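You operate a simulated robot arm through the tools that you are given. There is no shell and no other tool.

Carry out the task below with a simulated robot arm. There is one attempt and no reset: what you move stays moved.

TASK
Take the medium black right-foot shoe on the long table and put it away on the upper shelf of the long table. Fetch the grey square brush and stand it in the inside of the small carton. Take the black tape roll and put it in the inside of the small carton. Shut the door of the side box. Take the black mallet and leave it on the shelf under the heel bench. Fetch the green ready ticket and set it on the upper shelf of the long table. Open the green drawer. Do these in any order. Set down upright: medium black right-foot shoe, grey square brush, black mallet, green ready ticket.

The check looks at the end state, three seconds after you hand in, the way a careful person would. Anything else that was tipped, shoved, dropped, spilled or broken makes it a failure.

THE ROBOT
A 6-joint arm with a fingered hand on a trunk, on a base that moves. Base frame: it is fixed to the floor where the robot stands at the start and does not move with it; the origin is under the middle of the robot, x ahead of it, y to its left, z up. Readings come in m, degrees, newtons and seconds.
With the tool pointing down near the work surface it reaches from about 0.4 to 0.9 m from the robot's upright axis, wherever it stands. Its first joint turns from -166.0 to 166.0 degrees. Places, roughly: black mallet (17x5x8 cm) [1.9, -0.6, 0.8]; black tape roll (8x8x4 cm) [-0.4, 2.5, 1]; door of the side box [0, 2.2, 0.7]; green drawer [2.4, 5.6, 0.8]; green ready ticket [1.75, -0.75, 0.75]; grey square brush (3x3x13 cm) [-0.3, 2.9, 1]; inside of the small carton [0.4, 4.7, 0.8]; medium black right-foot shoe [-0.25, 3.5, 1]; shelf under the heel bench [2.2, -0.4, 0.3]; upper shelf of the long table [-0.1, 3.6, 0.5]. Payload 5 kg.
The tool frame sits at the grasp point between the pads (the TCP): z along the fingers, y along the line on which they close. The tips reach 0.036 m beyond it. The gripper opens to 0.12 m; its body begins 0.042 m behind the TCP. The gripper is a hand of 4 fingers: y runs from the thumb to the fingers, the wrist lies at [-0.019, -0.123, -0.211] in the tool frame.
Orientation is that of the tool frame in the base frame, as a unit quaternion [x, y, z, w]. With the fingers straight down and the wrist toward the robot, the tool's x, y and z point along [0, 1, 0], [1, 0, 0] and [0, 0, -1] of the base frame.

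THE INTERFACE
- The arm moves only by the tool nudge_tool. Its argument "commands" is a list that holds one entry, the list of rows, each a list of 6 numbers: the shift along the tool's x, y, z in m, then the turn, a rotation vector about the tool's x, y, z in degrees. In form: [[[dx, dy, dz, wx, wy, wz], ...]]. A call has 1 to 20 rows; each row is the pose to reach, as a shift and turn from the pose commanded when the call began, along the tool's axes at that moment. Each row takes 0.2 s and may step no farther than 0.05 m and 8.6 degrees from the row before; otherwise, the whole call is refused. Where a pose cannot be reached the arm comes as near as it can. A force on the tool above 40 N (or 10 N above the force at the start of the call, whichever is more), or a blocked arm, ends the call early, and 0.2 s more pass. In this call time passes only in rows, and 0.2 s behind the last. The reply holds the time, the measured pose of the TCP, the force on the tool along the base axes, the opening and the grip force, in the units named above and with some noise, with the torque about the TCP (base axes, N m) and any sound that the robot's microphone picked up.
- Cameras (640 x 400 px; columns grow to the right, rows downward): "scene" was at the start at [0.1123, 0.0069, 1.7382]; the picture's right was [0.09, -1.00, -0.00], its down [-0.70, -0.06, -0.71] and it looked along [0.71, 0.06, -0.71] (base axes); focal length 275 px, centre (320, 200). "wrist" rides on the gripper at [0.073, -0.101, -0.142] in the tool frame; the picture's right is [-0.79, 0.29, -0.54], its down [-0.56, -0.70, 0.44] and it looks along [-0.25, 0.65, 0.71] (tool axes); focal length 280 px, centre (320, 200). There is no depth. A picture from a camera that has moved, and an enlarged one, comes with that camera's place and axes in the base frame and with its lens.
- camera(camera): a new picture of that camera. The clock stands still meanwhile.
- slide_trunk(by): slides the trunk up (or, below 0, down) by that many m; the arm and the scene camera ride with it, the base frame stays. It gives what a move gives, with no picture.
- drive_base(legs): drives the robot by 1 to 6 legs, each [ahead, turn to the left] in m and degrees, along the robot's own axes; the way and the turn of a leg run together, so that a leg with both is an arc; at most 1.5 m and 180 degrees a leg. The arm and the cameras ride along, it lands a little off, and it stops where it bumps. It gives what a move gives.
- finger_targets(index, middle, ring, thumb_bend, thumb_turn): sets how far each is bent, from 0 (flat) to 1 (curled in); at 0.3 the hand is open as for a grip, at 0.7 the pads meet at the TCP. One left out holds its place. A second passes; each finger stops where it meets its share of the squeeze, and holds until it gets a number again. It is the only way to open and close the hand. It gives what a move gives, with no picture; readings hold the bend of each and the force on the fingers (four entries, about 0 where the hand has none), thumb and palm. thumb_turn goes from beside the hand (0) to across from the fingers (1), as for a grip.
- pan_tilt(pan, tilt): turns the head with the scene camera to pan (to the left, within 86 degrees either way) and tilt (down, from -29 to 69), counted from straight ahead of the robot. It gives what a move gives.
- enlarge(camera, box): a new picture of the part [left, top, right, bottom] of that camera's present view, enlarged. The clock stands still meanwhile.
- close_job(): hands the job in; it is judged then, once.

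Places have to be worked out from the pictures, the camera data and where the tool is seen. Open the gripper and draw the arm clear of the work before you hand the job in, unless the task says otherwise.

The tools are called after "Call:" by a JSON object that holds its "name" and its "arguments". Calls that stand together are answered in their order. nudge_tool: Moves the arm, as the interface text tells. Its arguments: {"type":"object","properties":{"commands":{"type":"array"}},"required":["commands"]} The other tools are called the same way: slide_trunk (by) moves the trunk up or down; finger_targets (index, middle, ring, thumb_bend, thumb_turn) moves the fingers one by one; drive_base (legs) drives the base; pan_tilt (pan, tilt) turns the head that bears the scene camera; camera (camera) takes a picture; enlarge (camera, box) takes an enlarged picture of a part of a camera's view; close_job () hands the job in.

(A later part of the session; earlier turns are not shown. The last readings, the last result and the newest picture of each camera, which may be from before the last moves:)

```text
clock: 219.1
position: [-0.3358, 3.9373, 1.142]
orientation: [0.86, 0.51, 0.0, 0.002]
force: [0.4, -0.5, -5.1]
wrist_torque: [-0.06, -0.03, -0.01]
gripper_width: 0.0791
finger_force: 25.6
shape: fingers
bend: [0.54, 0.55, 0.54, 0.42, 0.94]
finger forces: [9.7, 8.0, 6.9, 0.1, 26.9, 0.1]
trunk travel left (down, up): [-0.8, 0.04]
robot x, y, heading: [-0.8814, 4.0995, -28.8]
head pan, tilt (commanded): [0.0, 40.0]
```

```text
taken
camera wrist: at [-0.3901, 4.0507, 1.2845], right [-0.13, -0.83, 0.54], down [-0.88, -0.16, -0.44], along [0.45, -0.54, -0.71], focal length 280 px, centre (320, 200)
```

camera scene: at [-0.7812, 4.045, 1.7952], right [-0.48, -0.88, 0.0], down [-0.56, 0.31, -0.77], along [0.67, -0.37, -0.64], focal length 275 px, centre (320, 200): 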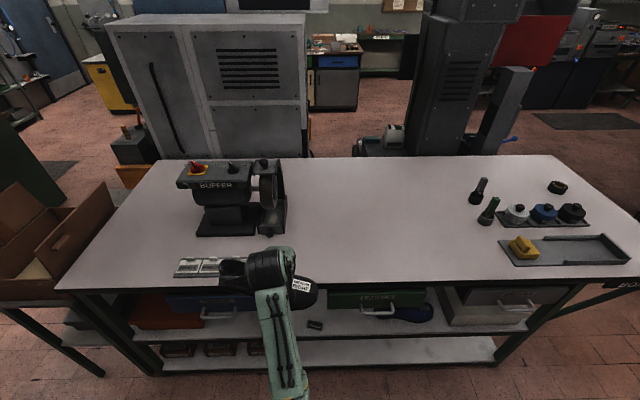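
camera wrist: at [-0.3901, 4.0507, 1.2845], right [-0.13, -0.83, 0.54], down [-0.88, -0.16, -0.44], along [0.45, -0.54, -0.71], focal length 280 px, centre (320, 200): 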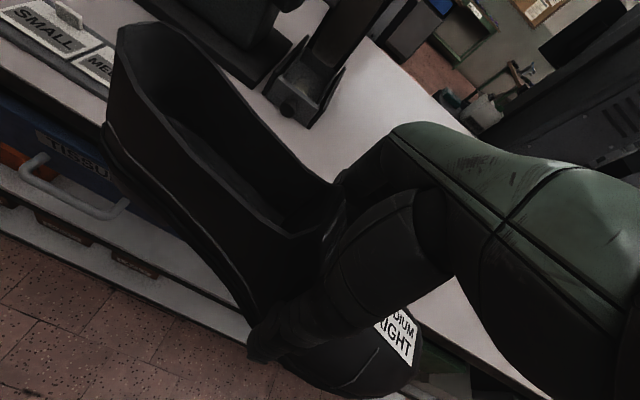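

Shoe held crosswise outside the table edge. I lower the trunk 0.55 m to shelf height and look.

Call:
{"name": "slide_trunk", "arguments": {"by": -0.35}}

Call:
{"name": "slide_trunk", "arguments": {"by": -0.2}}

Call:
{"name": "pan_tilt", "arguments": {"pan": 8, "tilt": 38}}

Call:
{"name": "camera", "arguments": {"camera": "scene"}}

Call:
{"name": "camera", "arguments": {"camera": "wrist"}}

```text
clock: 222.5
position: [-0.3358, 3.9384, 0.7937]
orientation: [0.86, 0.51, 0.0, 0.002]
force: [0.1, 1.1, -4.7]
wrist_torque: [-0.04, -0.03, 0.0]
gripper_width: 0.0787
finger_force: 25.6
shape: fingers
bend: [0.54, 0.55, 0.54, 0.42, 0.94]
finger forces: [9.8, 7.9, 6.9, 0.0, 26.7, 0.1]
trunk travel left (down, up): [-0.45, 0.39]
robot x, y, heading: [-0.886, 4.0996, -28.6]
head pan, tilt (commanded): [0.0, 40.0]
```

```text
clock: 224.7
position: [-0.3367, 3.9382, 0.5924]
orientation: [0.86, 0.51, 0.0, 0.003]
force: [0.5, 0.3, -3.6]
wrist_torque: [-0.04, -0.01, 0.01]
gripper_width: 0.079
finger_force: 25.9
shape: fingers
bend: [0.54, 0.55, 0.54, 0.42, 0.94]
finger forces: [9.7, 8.0, 6.9, 0.0, 26.8, 0.0]
trunk travel left (down, up): [-0.25, 0.59]
robot x, y, heading: [-0.8863, 4.1025, -28.7]
head pan, tilt (commanded): [0.0, 40.0]
```

```text
clock: 225.4
position: [-0.3365, 3.938, 0.5926]
orientation: [0.86, 0.51, 0.0, 0.002]
force: [0.6, -0.3, -3.8]
wrist_torque: [-0.06, 0.01, 0.02]
gripper_width: 0.079
finger_force: 26.2
shape: fingers
bend: [0.54, 0.55, 0.54, 0.42, 0.94]
finger forces: [9.8, 8.0, 7.0, 0.0, 26.7, 0.1]
trunk travel left (down, up): [-0.25, 0.59]
robot x, y, heading: [-0.888, 4.1022, -28.7]
head pan, tilt (commanded): [8.0, 38.0]
```

```text
taken
camera scene: at [-0.7752, 4.0557, 1.2482], right [-0.36, -0.93, 0.0], down [-0.58, 0.22, -0.79], along [0.74, -0.28, -0.62], focal length 275 px, centre (320, 200)
```

scene: 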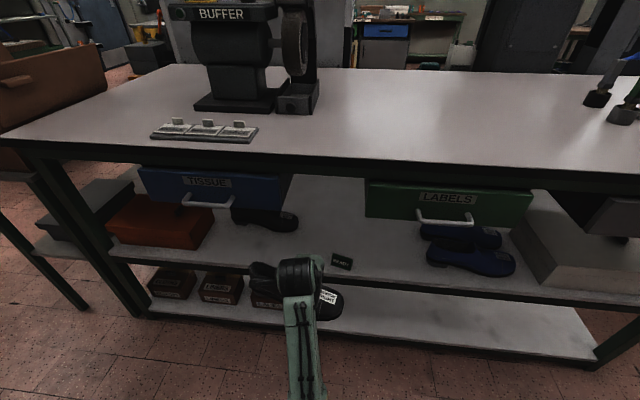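

```text
taken
camera wrist: at [-0.3904, 4.0512, 0.7345], right [-0.13, -0.83, 0.54], down [-0.88, -0.16, -0.44], along [0.45, -0.54, -0.71], focal length 280 px, centre (320, 200)
```

wrist: 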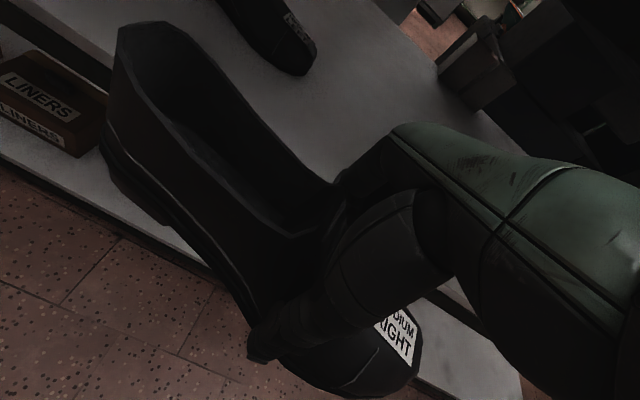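

I zoom in to measure the shelf edge, ticket, and the left shoe's position relative to the target spot.

Call:
{"name": "enlarge", "arguments": {"camera": "scene", "box": [100, 160, 420, 340]}}

Call:
{"name": "enlarge", "arguments": {"camera": "scene", "box": [220, 180, 380, 300]}}

```text
2.00 times, centred on (260, 250) of scene
camera zoom: at [-0.7752, 4.0557, 1.2482], right [-0.36, -0.93, 0.0], down [-0.58, 0.22, -0.79], along [0.74, -0.28, -0.62], focal length 549 px, centre (440, 100)
```

zoom: 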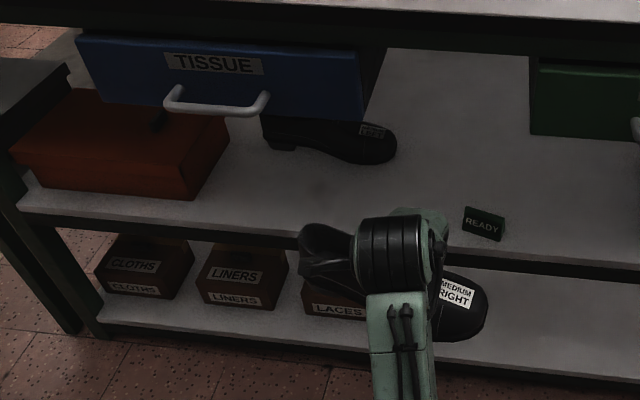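

```text
3.33 times, centred on (300, 240) of scene
camera zoom: at [-0.7752, 4.0557, 1.2482], right [-0.36, -0.93, 0.0], down [-0.58, 0.22, -0.79], along [0.74, -0.28, -0.62], focal length 916 px, centre (387, 67)
```

zoom: 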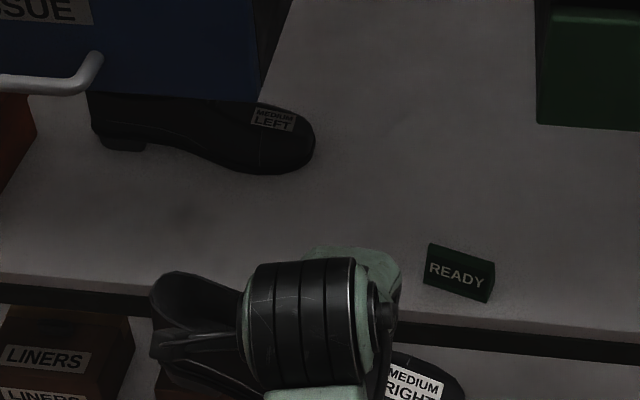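

Shelf edge is ≈0.69 m ahead, left shoe's near side ≈0.876, ticket left end ≈0.06. I target the shoe at left 0.23, fwd 0.755; first move to left 0.23 and fwd 0.70 at carrying height.

Call:
{"name": "nudge_tool", "arguments": {"commands": [[[0.045, 0, 0, 0, 0, 0], [0.09, 0.01, 0, 0, 0, 0], [0.109, 0.05, 0, 0, 0, 0], [0.109, 0.098, 0, 0, 0, 0], [0.109, 0.144, 0, 0, 0, 0]]]}}

Call:
{"name": "enlarge", "arguments": {"camera": "scene", "box": [160, 140, 380, 300]}}

Call:
{"name": "camera", "arguments": {"camera": "wrist"}}

```text
clock: 226.6
position: [-0.1559, 3.9618, 0.5924]
orientation: [0.86, 0.51, 0.0, 0.001]
force: [0.2, 0.3, -4.3]
wrist_torque: [-0.06, -0.03, 0.02]
gripper_width: 0.0786
finger_force: 25.6
shape: fingers
bend: [0.55, 0.55, 0.55, 0.42, 0.94]
finger forces: [9.7, 7.9, 6.8, 0.2, 26.3, 0.0]
trunk travel left (down, up): [-0.25, 0.59]
robot x, y, heading: [-0.8824, 4.1005, -28.7]
head pan, tilt (commanded): [8.0, 38.0]
```

```text
2.50 times, centred on (270, 220) of scene
camera zoom: at [-0.7747, 4.0556, 1.2481], right [-0.35, -0.93, 0.0], down [-0.58, 0.22, -0.79], along [0.74, -0.28, -0.62], focal length 687 px, centre (445, 150)
```

zoom: 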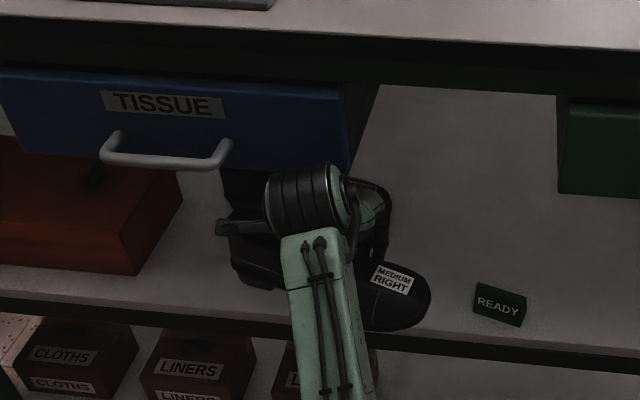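

```text
taken
camera wrist: at [-0.2111, 4.0755, 0.7338], right [-0.13, -0.83, 0.54], down [-0.88, -0.16, -0.44], along [0.45, -0.54, -0.71], focal length 280 px, centre (320, 200)
```

wrist: 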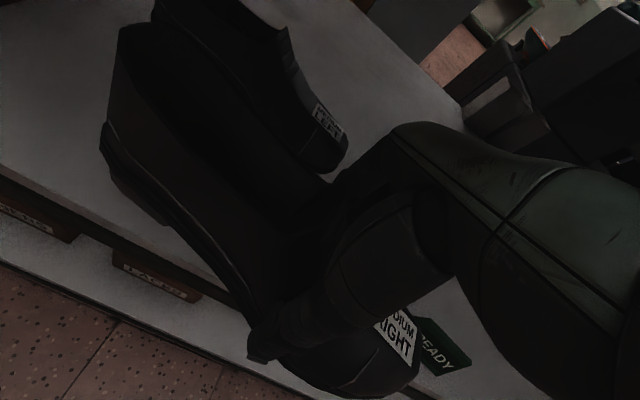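

Good. I lower 3.5 cm (sole ~2 cm above the shelf), then slide 5 cm further in.

Call:
{"name": "nudge_tool", "arguments": {"commands": [[[0, 0, 0.02, 0, 0, 0], [0, 0, 0.035, 0, 0, 0], [0, 0.02, 0.037, 0, 0, 0], [0, 0.035, 0.037, 0, 0, 0], [0, 0.048, 0.037, 0, 0, 0]]]}}

Call:
{"name": "enlarge", "arguments": {"camera": "scene", "box": [160, 140, 380, 300]}}

Call:
{"name": "camera", "arguments": {"camera": "wrist"}}

```text
clock: 227.8
position: [-0.1268, 3.9476, 0.5549]
orientation: [0.859, 0.511, -0.002, 0.002]
force: [0.8, 0.6, -3.4]
wrist_torque: [-0.04, -0.02, 0.01]
gripper_width: 0.0787
finger_force: 25.3
shape: fingers
bend: [0.55, 0.55, 0.55, 0.42, 0.94]
finger forces: [9.7, 7.9, 6.9, 0.0, 26.2, 0.0]
trunk travel left (down, up): [-0.25, 0.59]
robot x, y, heading: [-0.8908, 4.1028, -28.6]
head pan, tilt (commanded): [8.0, 38.0]
```

```text
2.50 times, centred on (270, 220) of scene
camera zoom: at [-0.7885, 4.0606, 1.2486], right [-0.35, -0.94, 0.0], down [-0.57, 0.22, -0.79], along [0.74, -0.28, -0.61], focal length 687 px, centre (445, 150)
```

zoom: 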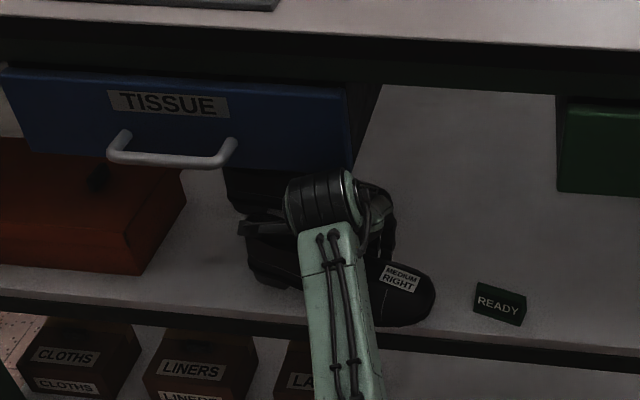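

```text
taken
camera wrist: at [-0.1808, 4.0599, 0.696], right [-0.12, -0.83, 0.55], down [-0.88, -0.16, -0.44], along [0.45, -0.54, -0.71], focal length 280 px, centre (320, 200)
```

wrist: 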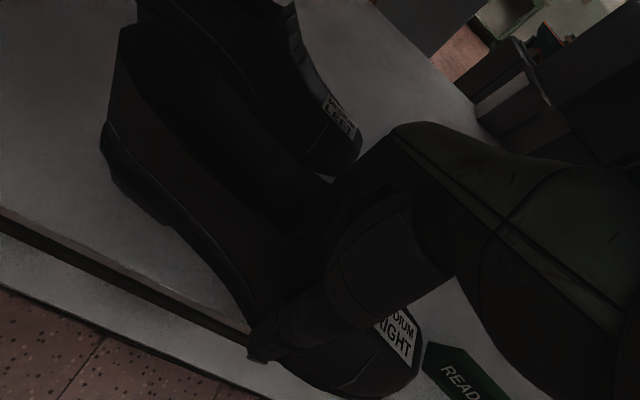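

The base was nudged back ~1.5 cm, so the wrist is probably touching the TISSUE drawer front; I shouldn't go deeper this way. The shoe is also yawed ~8° in the hand, so I rotate the tool −8° to square it with the shelf, then will set it down here and push it in gently afterwards.

Call:
{"name": "nudge_tool", "arguments": {"commands": [[[0, -0.003, 0, 0, 0, -4], [0, -0.003, 0, 0, 0, -8]]]}}

Call:
{"name": "camera", "arguments": {"camera": "wrist"}}

Call:
{"name": "enlarge", "arguments": {"camera": "scene", "box": [160, 140, 380, 300]}}

```text
clock: 228.4
position: [-0.1227, 3.9628, 0.5528]
orientation: [0.816, 0.578, -0.006, 0.003]
force: [-0.5, 0.4, -3.4]
wrist_torque: [-0.02, -0.03, 0.02]
gripper_width: 0.0785
finger_force: 25.4
shape: fingers
bend: [0.55, 0.55, 0.55, 0.42, 0.94]
finger forces: [9.7, 7.9, 6.8, 0.0, 26.2, 0.1]
trunk travel left (down, up): [-0.25, 0.59]
robot x, y, heading: [-0.8846, 4.1002, -27.9]
head pan, tilt (commanded): [8.0, 38.0]
```

```text
taken
camera wrist: at [-0.1932, 4.0665, 0.6948], right [0.01, -0.83, 0.55], down [-0.85, -0.3, -0.44], along [0.53, -0.46, -0.71], focal length 280 px, centre (320, 200)
```

wrist: 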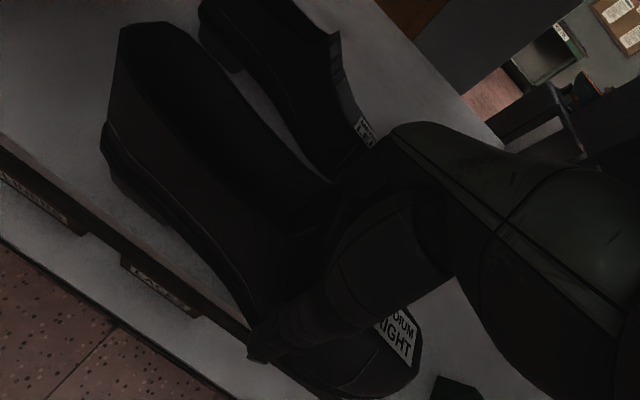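

```text
2.50 times, centred on (270, 220) of scene
camera zoom: at [-0.7814, 4.0698, 1.2491], right [-0.34, -0.94, 0.01], down [-0.57, 0.2, -0.79], along [0.74, -0.28, -0.61], focal length 687 px, centre (445, 150)
```

zoom: 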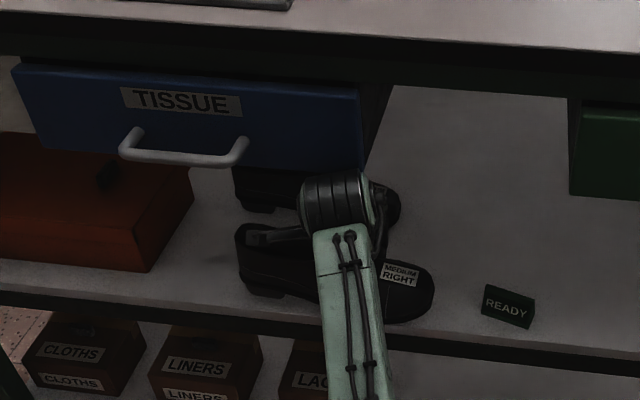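

The base is being pushed and slightly tilted, so the wrist is in contact with the drawer. I back off 3 cm.

Call:
{"name": "nudge_tool", "arguments": {"commands": [[[0, -0.015, 0, 0, 0, 0], [0, -0.03, 0, 0, 0, 0]]]}}

Call:
{"name": "enlarge", "arguments": {"camera": "scene", "box": [160, 140, 380, 300]}}

Call:
{"name": "camera", "arguments": {"camera": "wrist"}}

```text
clock: 229.0
position: [-0.1425, 3.9537, 0.5594]
orientation: [0.823, 0.568, 0.002, 0.005]
force: [0.7, 1.0, -4.5]
wrist_torque: [-0.12, -0.02, -0.03]
gripper_width: 0.0788
finger_force: 25.6
shape: fingers
bend: [0.55, 0.55, 0.55, 0.42, 0.94]
finger forces: [9.8, 7.8, 6.8, 0.0, 26.1, 0.0]
trunk travel left (down, up): [-0.25, 0.59]
robot x, y, heading: [-0.8806, 4.1008, -29.0]
head pan, tilt (commanded): [8.0, 38.0]
```

```text
2.50 times, centred on (270, 220) of scene
camera zoom: at [-0.7733, 4.0562, 1.249], right [-0.36, -0.93, 0.0], down [-0.58, 0.22, -0.79], along [0.74, -0.28, -0.62], focal length 687 px, centre (445, 150)
```

zoom: 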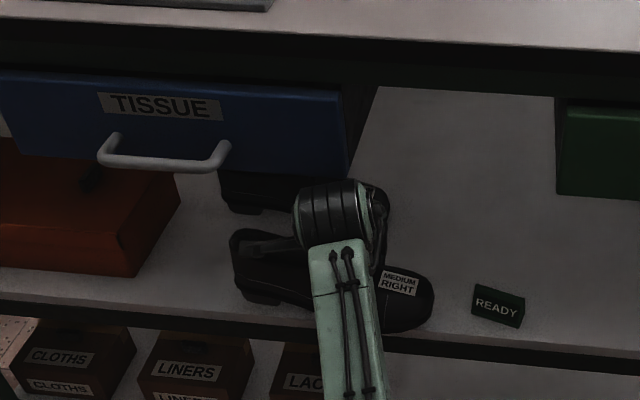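

```text
taken
camera wrist: at [-0.2126, 4.058, 0.7009], right [-0.01, -0.84, 0.55], down [-0.85, -0.28, -0.45], along [0.53, -0.47, -0.71], focal length 280 px, centre (320, 200)
```

wrist: 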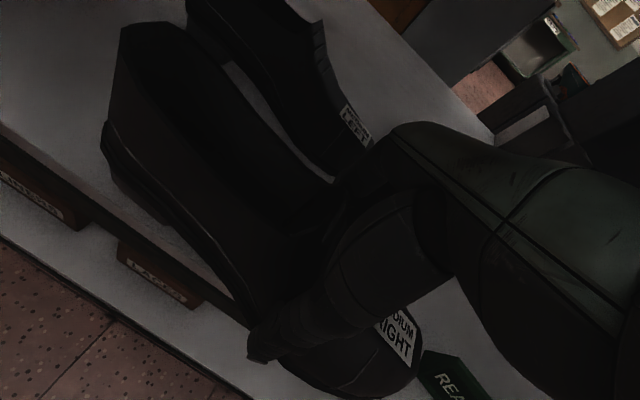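

Contact released (base back in place). The shoe's center of mass is ~4.4 cm inside the edge, enough to set it down safely; I'll push it deeper afterwards. I lower it gently.

Call:
{"name": "nudge_tool", "arguments": {"commands": [[[0, 0.002, 0.008, 0, 0, 0], [0, 0.004, 0.014, 0, 0, 0]]]}}

Call:
{"name": "nudge_tool", "arguments": {"commands": [[[0, 0, 0.003, 0, 0, 0], [0, 0, 0.006, 0, 0, 0]]]}}

```text
clock: 229.6
position: [-0.1412, 3.9505, 0.5422]
orientation: [0.823, 0.569, 0.001, 0.002]
force: [0.0, 0.8, -3.8]
wrist_torque: [-0.07, -0.04, 0.01]
gripper_width: 0.079
finger_force: 24.9
shape: fingers
bend: [0.55, 0.55, 0.55, 0.42, 0.94]
finger forces: [9.7, 7.9, 6.9, 0.1, 26.0, 0.0]
trunk travel left (down, up): [-0.25, 0.59]
robot x, y, heading: [-0.8845, 4.1016, -28.8]
head pan, tilt (commanded): [8.0, 38.0]
```

```text
clock: 230.2
position: [-0.1427, 3.9521, 0.5368]
orientation: [0.823, 0.568, 0.0, 0.003]
force: [0.1, 0.8, 4.8]
wrist_torque: [-0.42, -0.08, 0.02]
gripper_width: 0.0788
finger_force: 27.4
shape: fingers
bend: [0.55, 0.55, 0.55, 0.42, 0.93]
finger forces: [9.3, 7.5, 11.2, 0.1, 27.6, 0.1]
trunk travel left (down, up): [-0.25, 0.59]
robot x, y, heading: [-0.8817, 4.1009, -28.8]
head pan, tilt (commanded): [8.0, 38.0]
```

Contact at 0.537 as predicted (ball of the foot first). I press 2 mm more and release gradually.

Call:
{"name": "nudge_tool", "arguments": {"commands": [[[0, 0, 0.002, 0, 0, 0]]]}}

Call:
{"name": "finger_targets", "arguments": {"index": 0.44, "middle": 0.44, "ring": 0.44, "thumb_bend": 0.38}}

Call:
{"name": "enlarge", "arguments": {"camera": "scene", "box": [160, 140, 380, 300]}}

Call:
{"name": "camera", "arguments": {"camera": "wrist"}}

```text
clock: 230.6
position: [-0.141, 3.953, 0.5386]
orientation: [0.823, 0.569, 0.001, 0.003]
force: [-0.1, 2.7, 12.5]
wrist_torque: [-0.57, -0.27, 0.04]
gripper_width: 0.0787
finger_force: 29.0
shape: fingers
bend: [0.55, 0.55, 0.55, 0.42, 0.93]
finger forces: [9.2, 7.5, 12.9, 0.0, 29.0, 0.0]
trunk travel left (down, up): [-0.25, 0.59]
robot x, y, heading: [-0.8836, 4.1003, -28.9]
head pan, tilt (commanded): [8.0, 38.0]
```

```text
clock: 231.6
position: [-0.1423, 3.9517, 0.5343]
orientation: [0.823, 0.568, 0.0, 0.002]
force: [-0.6, 0.6, -0.9]
wrist_torque: [-0.01, -0.02, 0.02]
gripper_width: 0.0927
finger_force: 0.6
shape: fingers
bend: [0.44, 0.44, 0.44, 0.37, 0.97]
finger forces: [0.1, 0.0, 0.0, 0.0, 1.1, 0.0]
trunk travel left (down, up): [-0.25, 0.59]
robot x, y, heading: [-0.8798, 4.1006, -28.9]
head pan, tilt (commanded): [8.0, 38.0]
```

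```text
2.50 times, centred on (270, 220) of scene
camera zoom: at [-0.7754, 4.056, 1.2483], right [-0.36, -0.93, 0.0], down [-0.58, 0.22, -0.79], along [0.74, -0.28, -0.62], focal length 687 px, centre (445, 150)
```

zoom: 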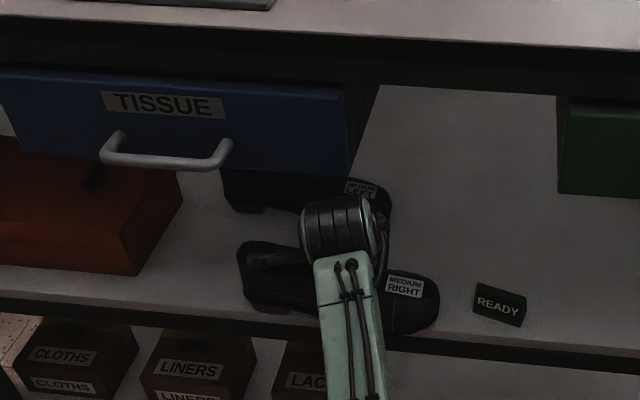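

```text
taken
camera wrist: at [-0.2113, 4.0566, 0.6763], right [-0.01, -0.84, 0.54], down [-0.85, -0.28, -0.44], along [0.52, -0.47, -0.71], focal length 280 px, centre (320, 200)
```

wrist: 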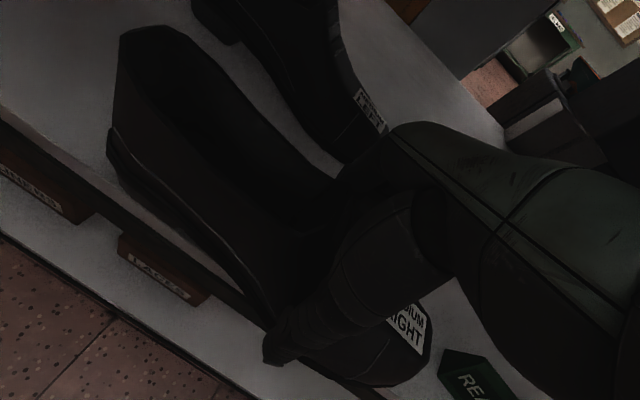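

The shoe is released on the shelf. I open the hand fully, slide it toward the toe (into the gap between drawers), then raise and withdraw.

Call:
{"name": "finger_targets", "arguments": {"index": 0.26, "middle": 0.26, "ring": 0.26, "thumb_bend": 0.26}}

Call:
{"name": "nudge_tool", "arguments": {"commands": [[[-0.01, 0, -0.02, 0, 0, 0], [-0.03, 0, -0.035, 0, 0, 0], [-0.05, 0, -0.05, 0, 0, 0], [-0.065, 0, -0.07, 0, 0, 0], [-0.065, 0, -0.085, 0, 0, 0]]]}}

Call:
{"name": "enlarge", "arguments": {"camera": "scene", "box": [160, 140, 380, 300]}}

Call:
{"name": "camera", "arguments": {"camera": "wrist"}}

```text
clock: 232.6
position: [-0.1428, 3.9525, 0.5343]
orientation: [0.822, 0.569, 0.001, 0.002]
force: [-0.5, 0.4, 0.9]
wrist_torque: [0.01, -0.01, -0.01]
gripper_width: 0.1342
finger_force: 0.0
shape: fingers
bend: [0.26, 0.26, 0.26, 0.26, 0.97]
finger forces: [0.1, 0.0, 0.0, 0.0, 0.1, 0.1]
trunk travel left (down, up): [-0.25, 0.59]
robot x, y, heading: [-0.8823, 4.1024, -28.9]
head pan, tilt (commanded): [8.0, 38.0]
```

```text
clock: 233.8
position: [-0.1673, 3.8924, 0.6196]
orientation: [0.823, 0.569, 0.0, 0.002]
force: [0.7, 0.1, 0.8]
wrist_torque: [0.0, -0.01, -0.01]
gripper_width: 0.1341
finger_force: 0.0
shape: fingers
bend: [0.26, 0.26, 0.26, 0.26, 0.97]
finger forces: [0.0, 0.0, 0.1, 0.1, 0.0, 0.1]
trunk travel left (down, up): [-0.25, 0.59]
robot x, y, heading: [-0.8874, 4.1047, -28.8]
head pan, tilt (commanded): [8.0, 38.0]
```

```text
2.50 times, centred on (270, 220) of scene
camera zoom: at [-0.7755, 4.056, 1.2483], right [-0.35, -0.93, 0.0], down [-0.58, 0.22, -0.79], along [0.74, -0.28, -0.62], focal length 687 px, centre (445, 150)
```

zoom: 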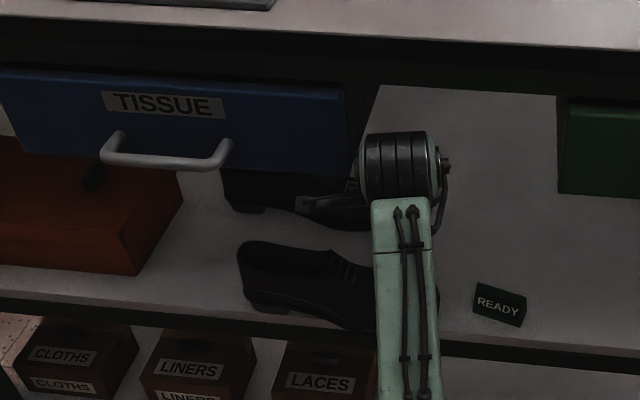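

```text
taken
camera wrist: at [-0.236, 3.9967, 0.7616], right [-0.01, -0.84, 0.54], down [-0.85, -0.28, -0.44], along [0.52, -0.47, -0.71], focal length 280 px, centre (320, 200)
```

wrist: 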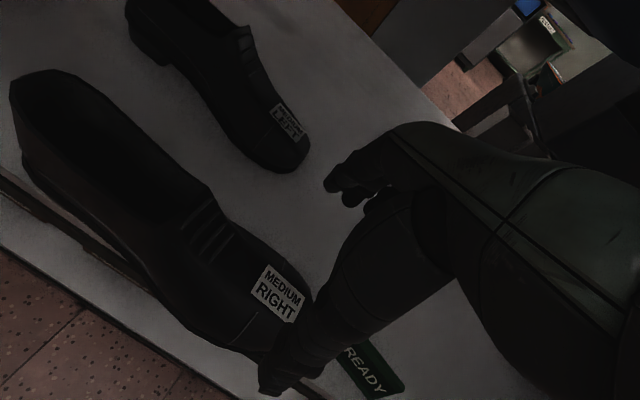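

The shoe stands flat, parallel to the shelf edge, but with its ball very close to the edge. I withdraw the hand, then will push the shoe gently inward.

Call:
{"name": "nudge_tool", "arguments": {"commands": [[[0, -0.045, 0, 0, 0, 0], [0, -0.09, 0, 0, 0, 0], [0, -0.135, 0, 0, 0, 0], [0, -0.16, 0, 0, 0, 0]]]}}

Call:
{"name": "camera", "arguments": {"camera": "scene"}}

Call:
{"name": "enlarge", "arguments": {"camera": "scene", "box": [160, 180, 380, 320]}}

Call:
{"name": "camera", "arguments": {"camera": "wrist"}}

```text
clock: 234.8
position: [-0.317, 3.9497, 0.6179]
orientation: [0.822, 0.569, 0.0, 0.002]
force: [0.8, 0.1, -0.3]
wrist_torque: [0.0, 0.03, -0.05]
gripper_width: 0.1345
finger_force: 0.0
shape: fingers
bend: [0.26, 0.26, 0.26, 0.26, 0.97]
finger forces: [0.1, 0.1, 0.0, 0.0, 0.0, 0.0]
trunk travel left (down, up): [-0.25, 0.59]
robot x, y, heading: [-0.8825, 4.0978, -28.9]
head pan, tilt (commanded): [8.0, 38.0]
```

```text
taken
camera scene: at [-0.7757, 4.0561, 1.2483], right [-0.36, -0.93, 0.0], down [-0.58, 0.22, -0.79], along [0.74, -0.28, -0.62], focal length 275 px, centre (320, 200)
```

scene: 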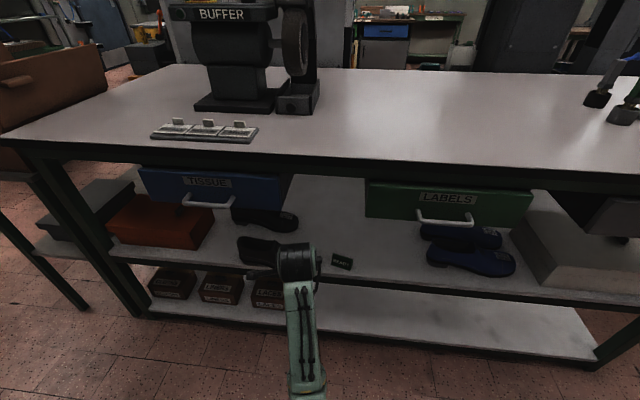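

```text
2.86 times, centred on (270, 250) of scene
camera zoom: at [-0.7757, 4.0561, 1.2483], right [-0.36, -0.93, 0.0], down [-0.58, 0.22, -0.79], along [0.74, -0.28, -0.62], focal length 785 px, centre (463, 57)
```

zoom: 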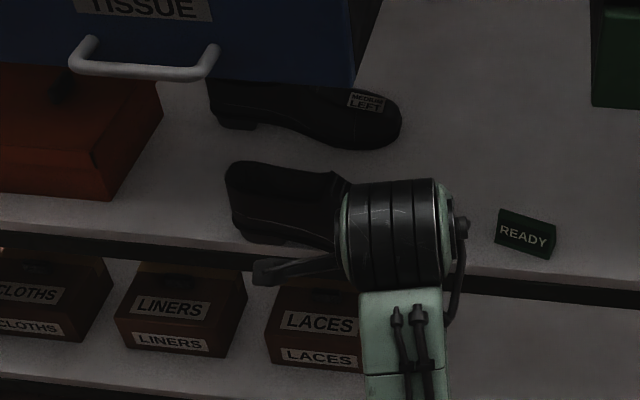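

```text
taken
camera wrist: at [-0.3861, 4.0543, 0.7596], right [-0.01, -0.84, 0.54], down [-0.85, -0.28, -0.44], along [0.52, -0.47, -0.71], focal length 280 px, centre (320, 200)
```

wrist: 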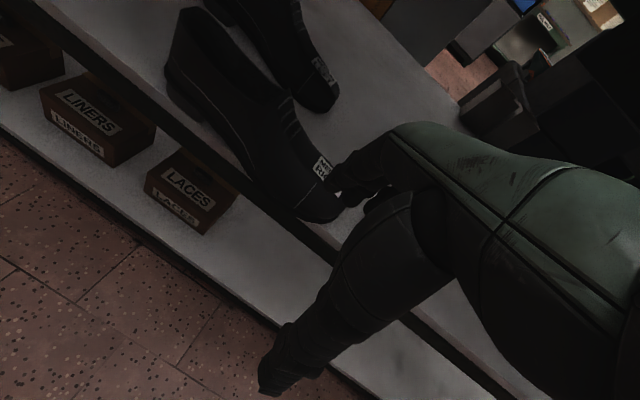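

The shoe is on the shelf but its near side is about flush with the edge. I close the hand into a fist and position it in front of the shoe's middle to push it ~3–4 cm inward.

Call:
{"name": "finger_targets", "arguments": {"index": 0.72, "middle": 0.72, "ring": 0.72, "thumb_bend": 0.66}}

Call:
{"name": "nudge_tool", "arguments": {"commands": [[[0.03, 0.0, 0.03, 0, 0, 4], [0.065, 0.008, 0.06, 0, 0, 7.7], [0.099, 0.0139, 0.084, 0, 0, 7.7]]]}}

Call:
{"name": "enlarge", "arguments": {"camera": "scene", "box": [160, 180, 380, 320]}}

Call:
{"name": "camera", "arguments": {"camera": "wrist"}}

```text
clock: 235.8
position: [-0.3165, 3.9502, 0.6175]
orientation: [0.823, 0.569, 0.0, 0.002]
force: [-0.3, 0.2, 0.0]
wrist_torque: [-0.03, 0.01, 0.04]
gripper_width: 0.0058
finger_force: 0.1
shape: fingers
bend: [0.72, 0.72, 0.72, 0.66, 0.97]
finger forces: [0.0, 0.0, 0.1, 0.1, 0.0, 0.0]
trunk travel left (down, up): [-0.25, 0.59]
robot x, y, heading: [-0.8843, 4.0985, -28.8]
head pan, tilt (commanded): [8.0, 38.0]
```

```text
clock: 236.6
position: [-0.2654, 4.0393, 0.5347]
orientation: [0.859, 0.512, 0.0, 0.002]
force: [0.4, -0.5, 0.1]
wrist_torque: [0.01, 0.02, -0.02]
gripper_width: 0.0058
finger_force: 0.0
shape: fingers
bend: [0.72, 0.72, 0.72, 0.66, 0.98]
finger forces: [0.0, 0.0, 0.0, 0.0, 0.0, 0.0]
trunk travel left (down, up): [-0.25, 0.59]
robot x, y, heading: [-0.8821, 4.1026, -28.9]
head pan, tilt (commanded): [8.0, 38.0]
```

```text
2.86 times, centred on (270, 250) of scene
camera zoom: at [-0.7752, 4.0563, 1.2483], right [-0.35, -0.93, 0.0], down [-0.58, 0.22, -0.79], along [0.74, -0.28, -0.62], focal length 785 px, centre (463, 57)
```

zoom: 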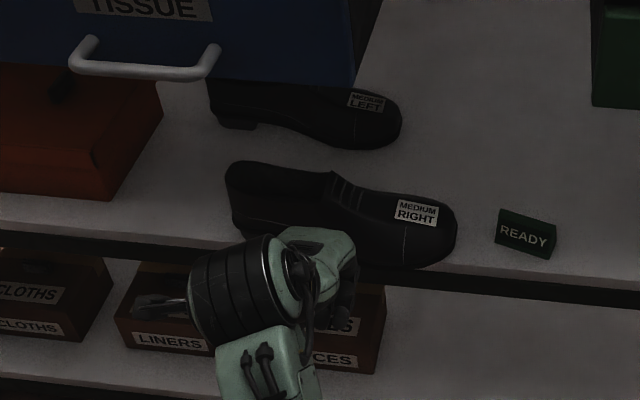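

```text
taken
camera wrist: at [-0.3207, 4.1522, 0.6761], right [-0.12, -0.83, 0.54], down [-0.88, -0.16, -0.44], along [0.46, -0.54, -0.71], focal length 280 px, centre (320, 200)
```

wrist: 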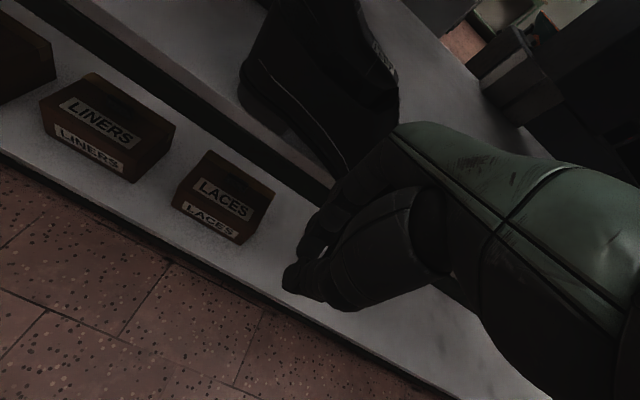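

The fist is in front of the shoe's middle, just above shelf height. I advance in steps toward contact.

Call:
{"name": "nudge_tool", "arguments": {"commands": [[[-0.005, 0.03, 0, 0, 0, 0], [-0.01, 0.055, 0, 0, 0, 0], [-0.01, 0.07, 0, 0, 0, 0]]]}}

Call:
{"name": "enlarge", "arguments": {"camera": "scene", "box": [160, 180, 380, 320]}}

```text
clock: 237.4
position: [-0.2111, 3.9952, 0.5347]
orientation: [0.859, 0.512, 0.0, 0.002]
force: [-0.7, 0.0, 1.5]
wrist_torque: [-0.04, -0.03, 0.01]
gripper_width: 0.0058
finger_force: 1.0
shape: fingers
bend: [0.72, 0.72, 0.72, 0.66, 0.98]
finger forces: [0.0, 1.6, 0.0, 0.1, 0.0, 0.0]
trunk travel left (down, up): [-0.25, 0.59]
robot x, y, heading: [-0.8812, 4.1004, -28.8]
head pan, tilt (commanded): [8.0, 38.0]
```

```text
2.86 times, centred on (270, 250) of scene
camera zoom: at [-0.7758, 4.0561, 1.2484], right [-0.35, -0.93, 0.0], down [-0.58, 0.22, -0.79], along [0.74, -0.28, -0.62], focal length 785 px, centre (463, 57)
```

zoom: 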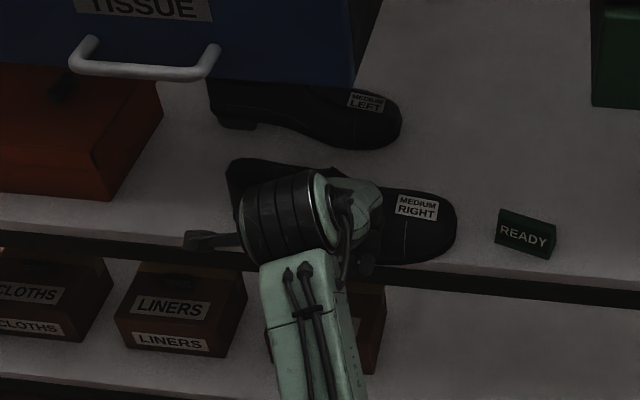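

Contact just started (middle finger 1.6 N). I push 3.5 cm slowly.

Call:
{"name": "nudge_tool", "arguments": {"commands": [[[0, 0.008, 0, 0, 0, 0], [0, 0.016, 0, 0, 0, 0], [0, 0.024, 0, 0, 0, 0]]]}}

Call:
{"name": "enlarge", "arguments": {"camera": "scene", "box": [160, 180, 380, 320]}}

Call:
{"name": "camera", "arguments": {"camera": "wrist"}}

```text
clock: 238.2
position: [-0.188, 3.9819, 0.5348]
orientation: [0.859, 0.511, 0.001, 0.002]
force: [-0.6, -0.1, 0.7]
wrist_torque: [-0.05, -0.07, -0.05]
gripper_width: 0.0061
finger_force: 0.2
shape: fingers
bend: [0.72, 0.72, 0.72, 0.66, 0.98]
finger forces: [0.0, 1.5, 0.0, 0.0, 0.0, 0.0]
trunk travel left (down, up): [-0.25, 0.59]
robot x, y, heading: [-0.8855, 4.1013, -28.6]
head pan, tilt (commanded): [8.0, 38.0]
```

```text
2.86 times, centred on (270, 250) of scene
camera zoom: at [-0.7755, 4.056, 1.2483], right [-0.36, -0.93, 0.0], down [-0.58, 0.22, -0.79], along [0.74, -0.28, -0.62], focal length 785 px, centre (463, 57)
```

zoom: 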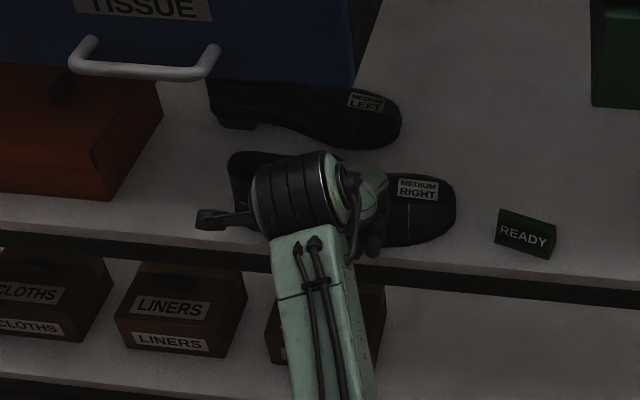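

```text
taken
camera wrist: at [-0.2439, 4.0946, 0.6763], right [-0.12, -0.83, 0.54], down [-0.88, -0.16, -0.44], along [0.46, -0.53, -0.71], focal length 280 px, centre (320, 200)
```

wrist: 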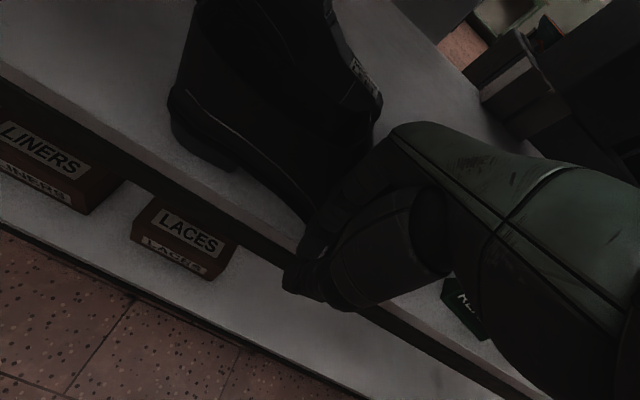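

The shoe slides smoothly and is now inside the edge. One more 1.2 cm push for margin, then withdraw.

Call:
{"name": "nudge_tool", "arguments": {"commands": [[[0, 0.006, 0, 0, 0, 0], [0, 0.012, 0, 0, 0, 0]]]}}

Call:
{"name": "nudge_tool", "arguments": {"commands": [[[0, -0.04, 0, 0, 0, 0], [0, -0.08, 0, 0, 0, 0], [0, -0.12, -0.01, 0, 0, 0], [-0.02, -0.15, -0.03, 0, 0, 0]]]}}

Call:
{"name": "enlarge", "arguments": {"camera": "scene", "box": [160, 180, 380, 320]}}

Call:
{"name": "camera", "arguments": {"camera": "wrist"}}

```text
clock: 238.8
position: [-0.1785, 3.9736, 0.5363]
orientation: [0.859, 0.512, 0.001, 0.002]
force: [-1.3, 0.4, 1.9]
wrist_torque: [-0.05, 0.0, -0.05]
gripper_width: 0.0059
finger_force: 0.8
shape: fingers
bend: [0.72, 0.72, 0.72, 0.66, 0.98]
finger forces: [0.0, 1.3, 0.1, 0.1, 0.1, 0.0]
trunk travel left (down, up): [-0.25, 0.59]
robot x, y, heading: [-0.8858, 4.099, -28.9]
head pan, tilt (commanded): [8.0, 38.0]
```

```text
clock: 239.8
position: [-0.3198, 4.0303, 0.5636]
orientation: [0.859, 0.512, 0.0, 0.003]
force: [-0.5, -0.3, -0.1]
wrist_torque: [-0.01, 0.0, 0.03]
gripper_width: 0.0061
finger_force: 0.1
shape: fingers
bend: [0.72, 0.72, 0.72, 0.66, 0.98]
finger forces: [0.1, 0.0, 0.0, 0.0, 0.0, 0.0]
trunk travel left (down, up): [-0.25, 0.59]
robot x, y, heading: [-0.8847, 4.1031, -29.0]
head pan, tilt (commanded): [8.0, 38.0]
```

```text
2.86 times, centred on (270, 250) of scene
camera zoom: at [-0.7759, 4.0559, 1.2483], right [-0.36, -0.93, 0.0], down [-0.58, 0.22, -0.79], along [0.74, -0.28, -0.62], focal length 785 px, centre (463, 57)
```

zoom: 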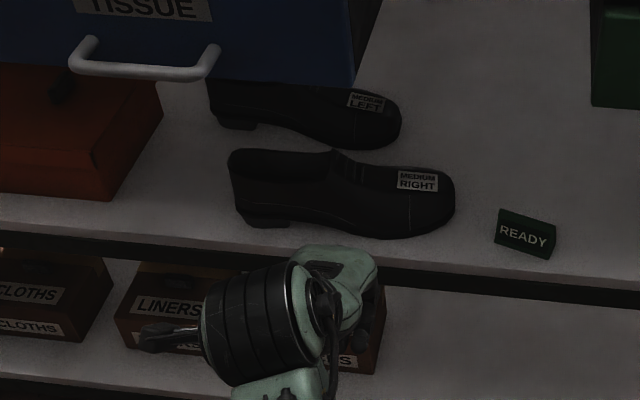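

```text
taken
camera wrist: at [-0.3744, 4.1427, 0.7063], right [-0.12, -0.83, 0.54], down [-0.88, -0.16, -0.45], along [0.46, -0.53, -0.71], focal length 280 px, centre (320, 200)
```

wrist: 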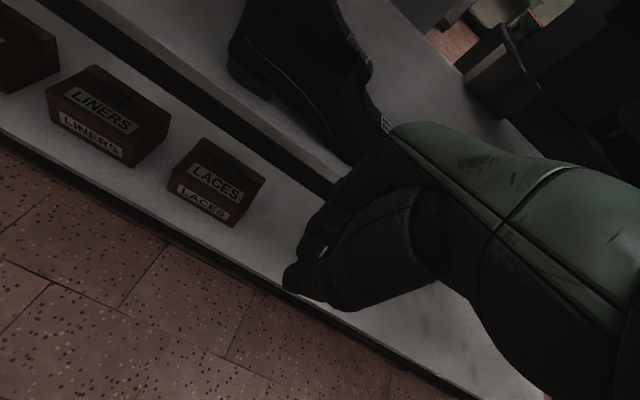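

Both shoe and ticket are well placed. Now I raise the trunk and look left toward the carton at (0.4,4.7).

Call:
{"name": "slide_trunk", "arguments": {"by": 0.4}}

Call:
{"name": "slide_trunk", "arguments": {"by": 0.19}}

Call:
{"name": "pan_tilt", "arguments": {"pan": 45, "tilt": 35}}

Call:
{"name": "camera", "arguments": {"camera": "scene"}}

Call:
{"name": "enlarge", "arguments": {"camera": "scene", "box": [180, 120, 420, 320]}}

```text
clock: 243.6
position: [-0.3184, 4.03, 0.9642]
orientation: [0.859, 0.512, 0.0, 0.002]
force: [0.7, 0.5, 0.7]
wrist_torque: [0.03, -0.01, -0.02]
gripper_width: 0.0059
finger_force: 0.0
shape: fingers
bend: [0.72, 0.72, 0.72, 0.66, 0.98]
finger forces: [0.1, 0.0, 0.0, 0.0, 0.0, 0.0]
trunk travel left (down, up): [-0.65, 0.19]
robot x, y, heading: [-0.8829, 4.1026, -28.8]
head pan, tilt (commanded): [8.0, 38.0]
```

```text
clock: 245.7
position: [-0.3184, 4.0301, 1.154]
orientation: [0.86, 0.511, 0.0, 0.002]
force: [0.2, 0.0, -0.5]
wrist_torque: [-0.01, 0.02, -0.03]
gripper_width: 0.0059
finger_force: 0.1
shape: fingers
bend: [0.72, 0.72, 0.72, 0.66, 0.98]
finger forces: [0.0, 0.0, 0.1, 0.0, 0.0, 0.0]
trunk travel left (down, up): [-0.84, 0.0]
robot x, y, heading: [-0.8822, 4.0977, -28.9]
head pan, tilt (commanded): [8.0, 38.0]
```

```text
clock: 246.7
position: [-0.3187, 4.0308, 1.1537]
orientation: [0.859, 0.512, 0.0, 0.002]
force: [0.3, -0.5, 0.5]
wrist_torque: [-0.01, -0.01, 0.03]
gripper_width: 0.0059
finger_force: 0.0
shape: fingers
bend: [0.72, 0.72, 0.72, 0.66, 0.98]
finger forces: [0.1, 0.1, 0.0, 0.1, 0.1, 0.1]
trunk travel left (down, up): [-0.84, 0.0]
robot x, y, heading: [-0.8809, 4.1027, -28.8]
head pan, tilt (commanded): [45.0, 35.0]
```

```text
taken
camera scene: at [-0.7716, 4.1111, 1.8429], right [0.28, -0.96, 0.0], down [-0.55, -0.16, -0.82], along [0.79, 0.23, -0.57], focal length 275 px, centre (320, 200)
```

scene: 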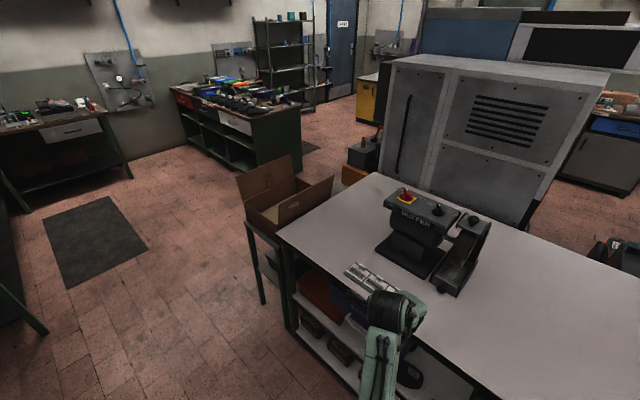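

```text
2.00 times, centred on (300, 220) of scene
camera zoom: at [-0.7716, 4.1111, 1.8429], right [0.28, -0.96, 0.0], down [-0.55, -0.16, -0.82], along [0.79, 0.23, -0.57], focal length 549 px, centre (360, 160)
```

zoom: 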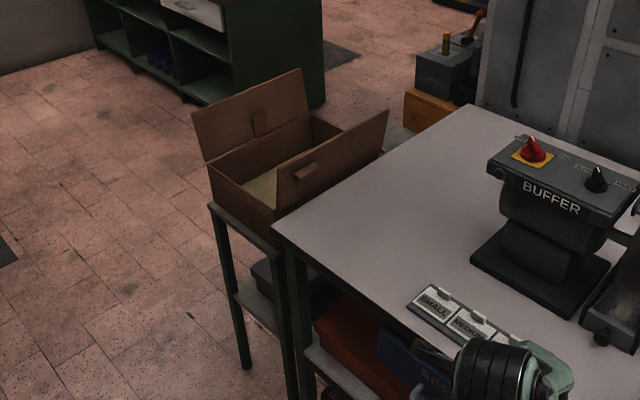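

The small carton is the open cardboard box on a stand at the table's north end. The bench beyond may hold the green drawer; I zoom on both.

Call:
{"name": "enlarge", "arguments": {"camera": "scene", "box": [160, 70, 320, 190]}}

Call:
{"name": "enlarge", "arguments": {"camera": "scene", "box": [225, 145, 345, 245]}}

```text
3.33 times, centred on (240, 130) of scene
camera zoom: at [-0.7716, 4.1111, 1.8429], right [0.28, -0.96, 0.0], down [-0.55, -0.16, -0.82], along [0.79, 0.23, -0.57], focal length 916 px, centre (587, 433)
```

zoom: 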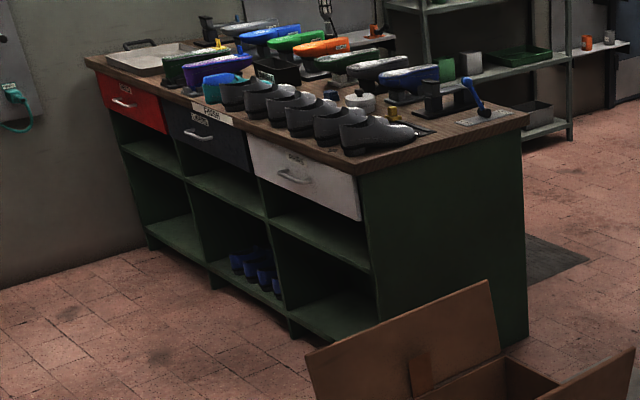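

```text
4.00 times, centred on (285, 195) of scene
camera zoom: at [-0.7716, 4.1111, 1.8429], right [0.28, -0.96, 0.0], down [-0.55, -0.16, -0.82], along [0.79, 0.23, -0.57], focal length 1099 px, centre (460, 220)
```

zoom: 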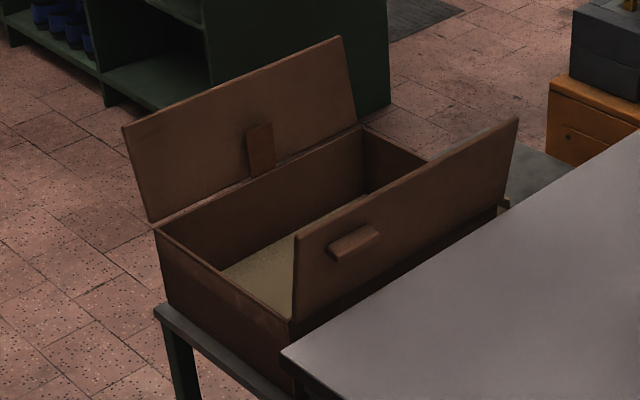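

The carton rim's center is near (0.5,4.69) with its open short side facing this aisle. The far bench's visible drawers are red/black/white, so the green one is likely on its back. Next: the grey brush. I drive back along the aisle to face the brushes.

Call:
{"name": "drive_base", "arguments": {"legs": [[0, -90], [0.74, 0], [0, 91]]}}

Call:
{"name": "pan_tilt", "arguments": {"pan": 0, "tilt": 40}}

Call:
{"name": "camera", "arguments": {"camera": "scene"}}

Call:
{"name": "enlarge", "arguments": {"camera": "scene", "box": [260, 120, 440, 250]}}

```text
clock: 260.3
position: [-0.6867, 3.3939, 1.1538]
orientation: [0.854, 0.52, 0.001, 0.002]
force: [-0.1, -0.4, 0.7]
wrist_torque: [0.03, 0.0, -0.01]
gripper_width: 0.0057
finger_force: 0.0
shape: fingers
bend: [0.72, 0.72, 0.72, 0.66, 0.98]
finger forces: [0.0, 0.0, 0.0, 0.1, 0.0, 0.1]
trunk travel left (down, up): [-0.84, 0.0]
robot x, y, heading: [-1.2503, 3.457, -27.6]
head pan, tilt (commanded): [45.0, 35.0]
```

```text
clock: 261.5
position: [-0.6851, 3.3952, 1.1534]
orientation: [0.854, 0.52, 0.0, 0.002]
force: [-0.9, 0.2, -0.5]
wrist_torque: [0.02, 0.01, -0.03]
gripper_width: 0.0062
finger_force: 0.0
shape: fingers
bend: [0.72, 0.72, 0.72, 0.66, 0.98]
finger forces: [0.0, 0.0, 0.0, 0.0, 0.0, 0.0]
trunk travel left (down, up): [-0.84, 0.0]
robot x, y, heading: [-1.2508, 3.4553, -27.7]
head pan, tilt (commanded): [0.0, 40.0]
```

```text
taken
camera scene: at [-1.1483, 3.402, 1.8353], right [-0.47, -0.89, 0.0], down [-0.57, 0.3, -0.77], along [0.68, -0.36, -0.64], focal length 275 px, centre (320, 200)
```

scene: 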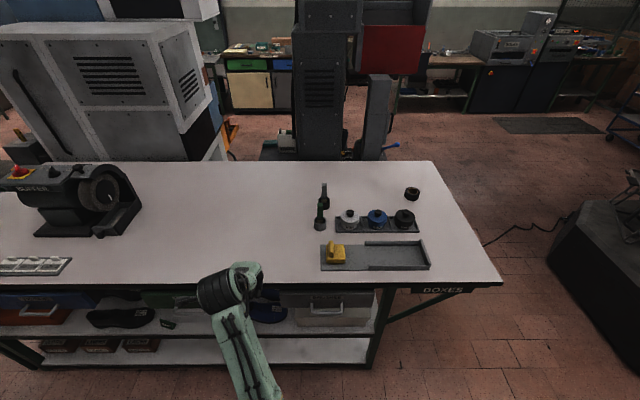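

```text
3.08 times, centred on (350, 185) of scene
camera zoom: at [-1.1483, 3.402, 1.8353], right [-0.47, -0.89, 0.0], down [-0.57, 0.3, -0.77], along [0.68, -0.36, -0.64], focal length 845 px, centre (228, 246)
```

zoom: 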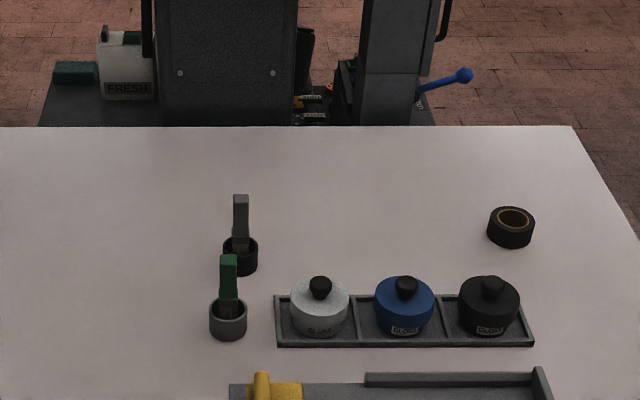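

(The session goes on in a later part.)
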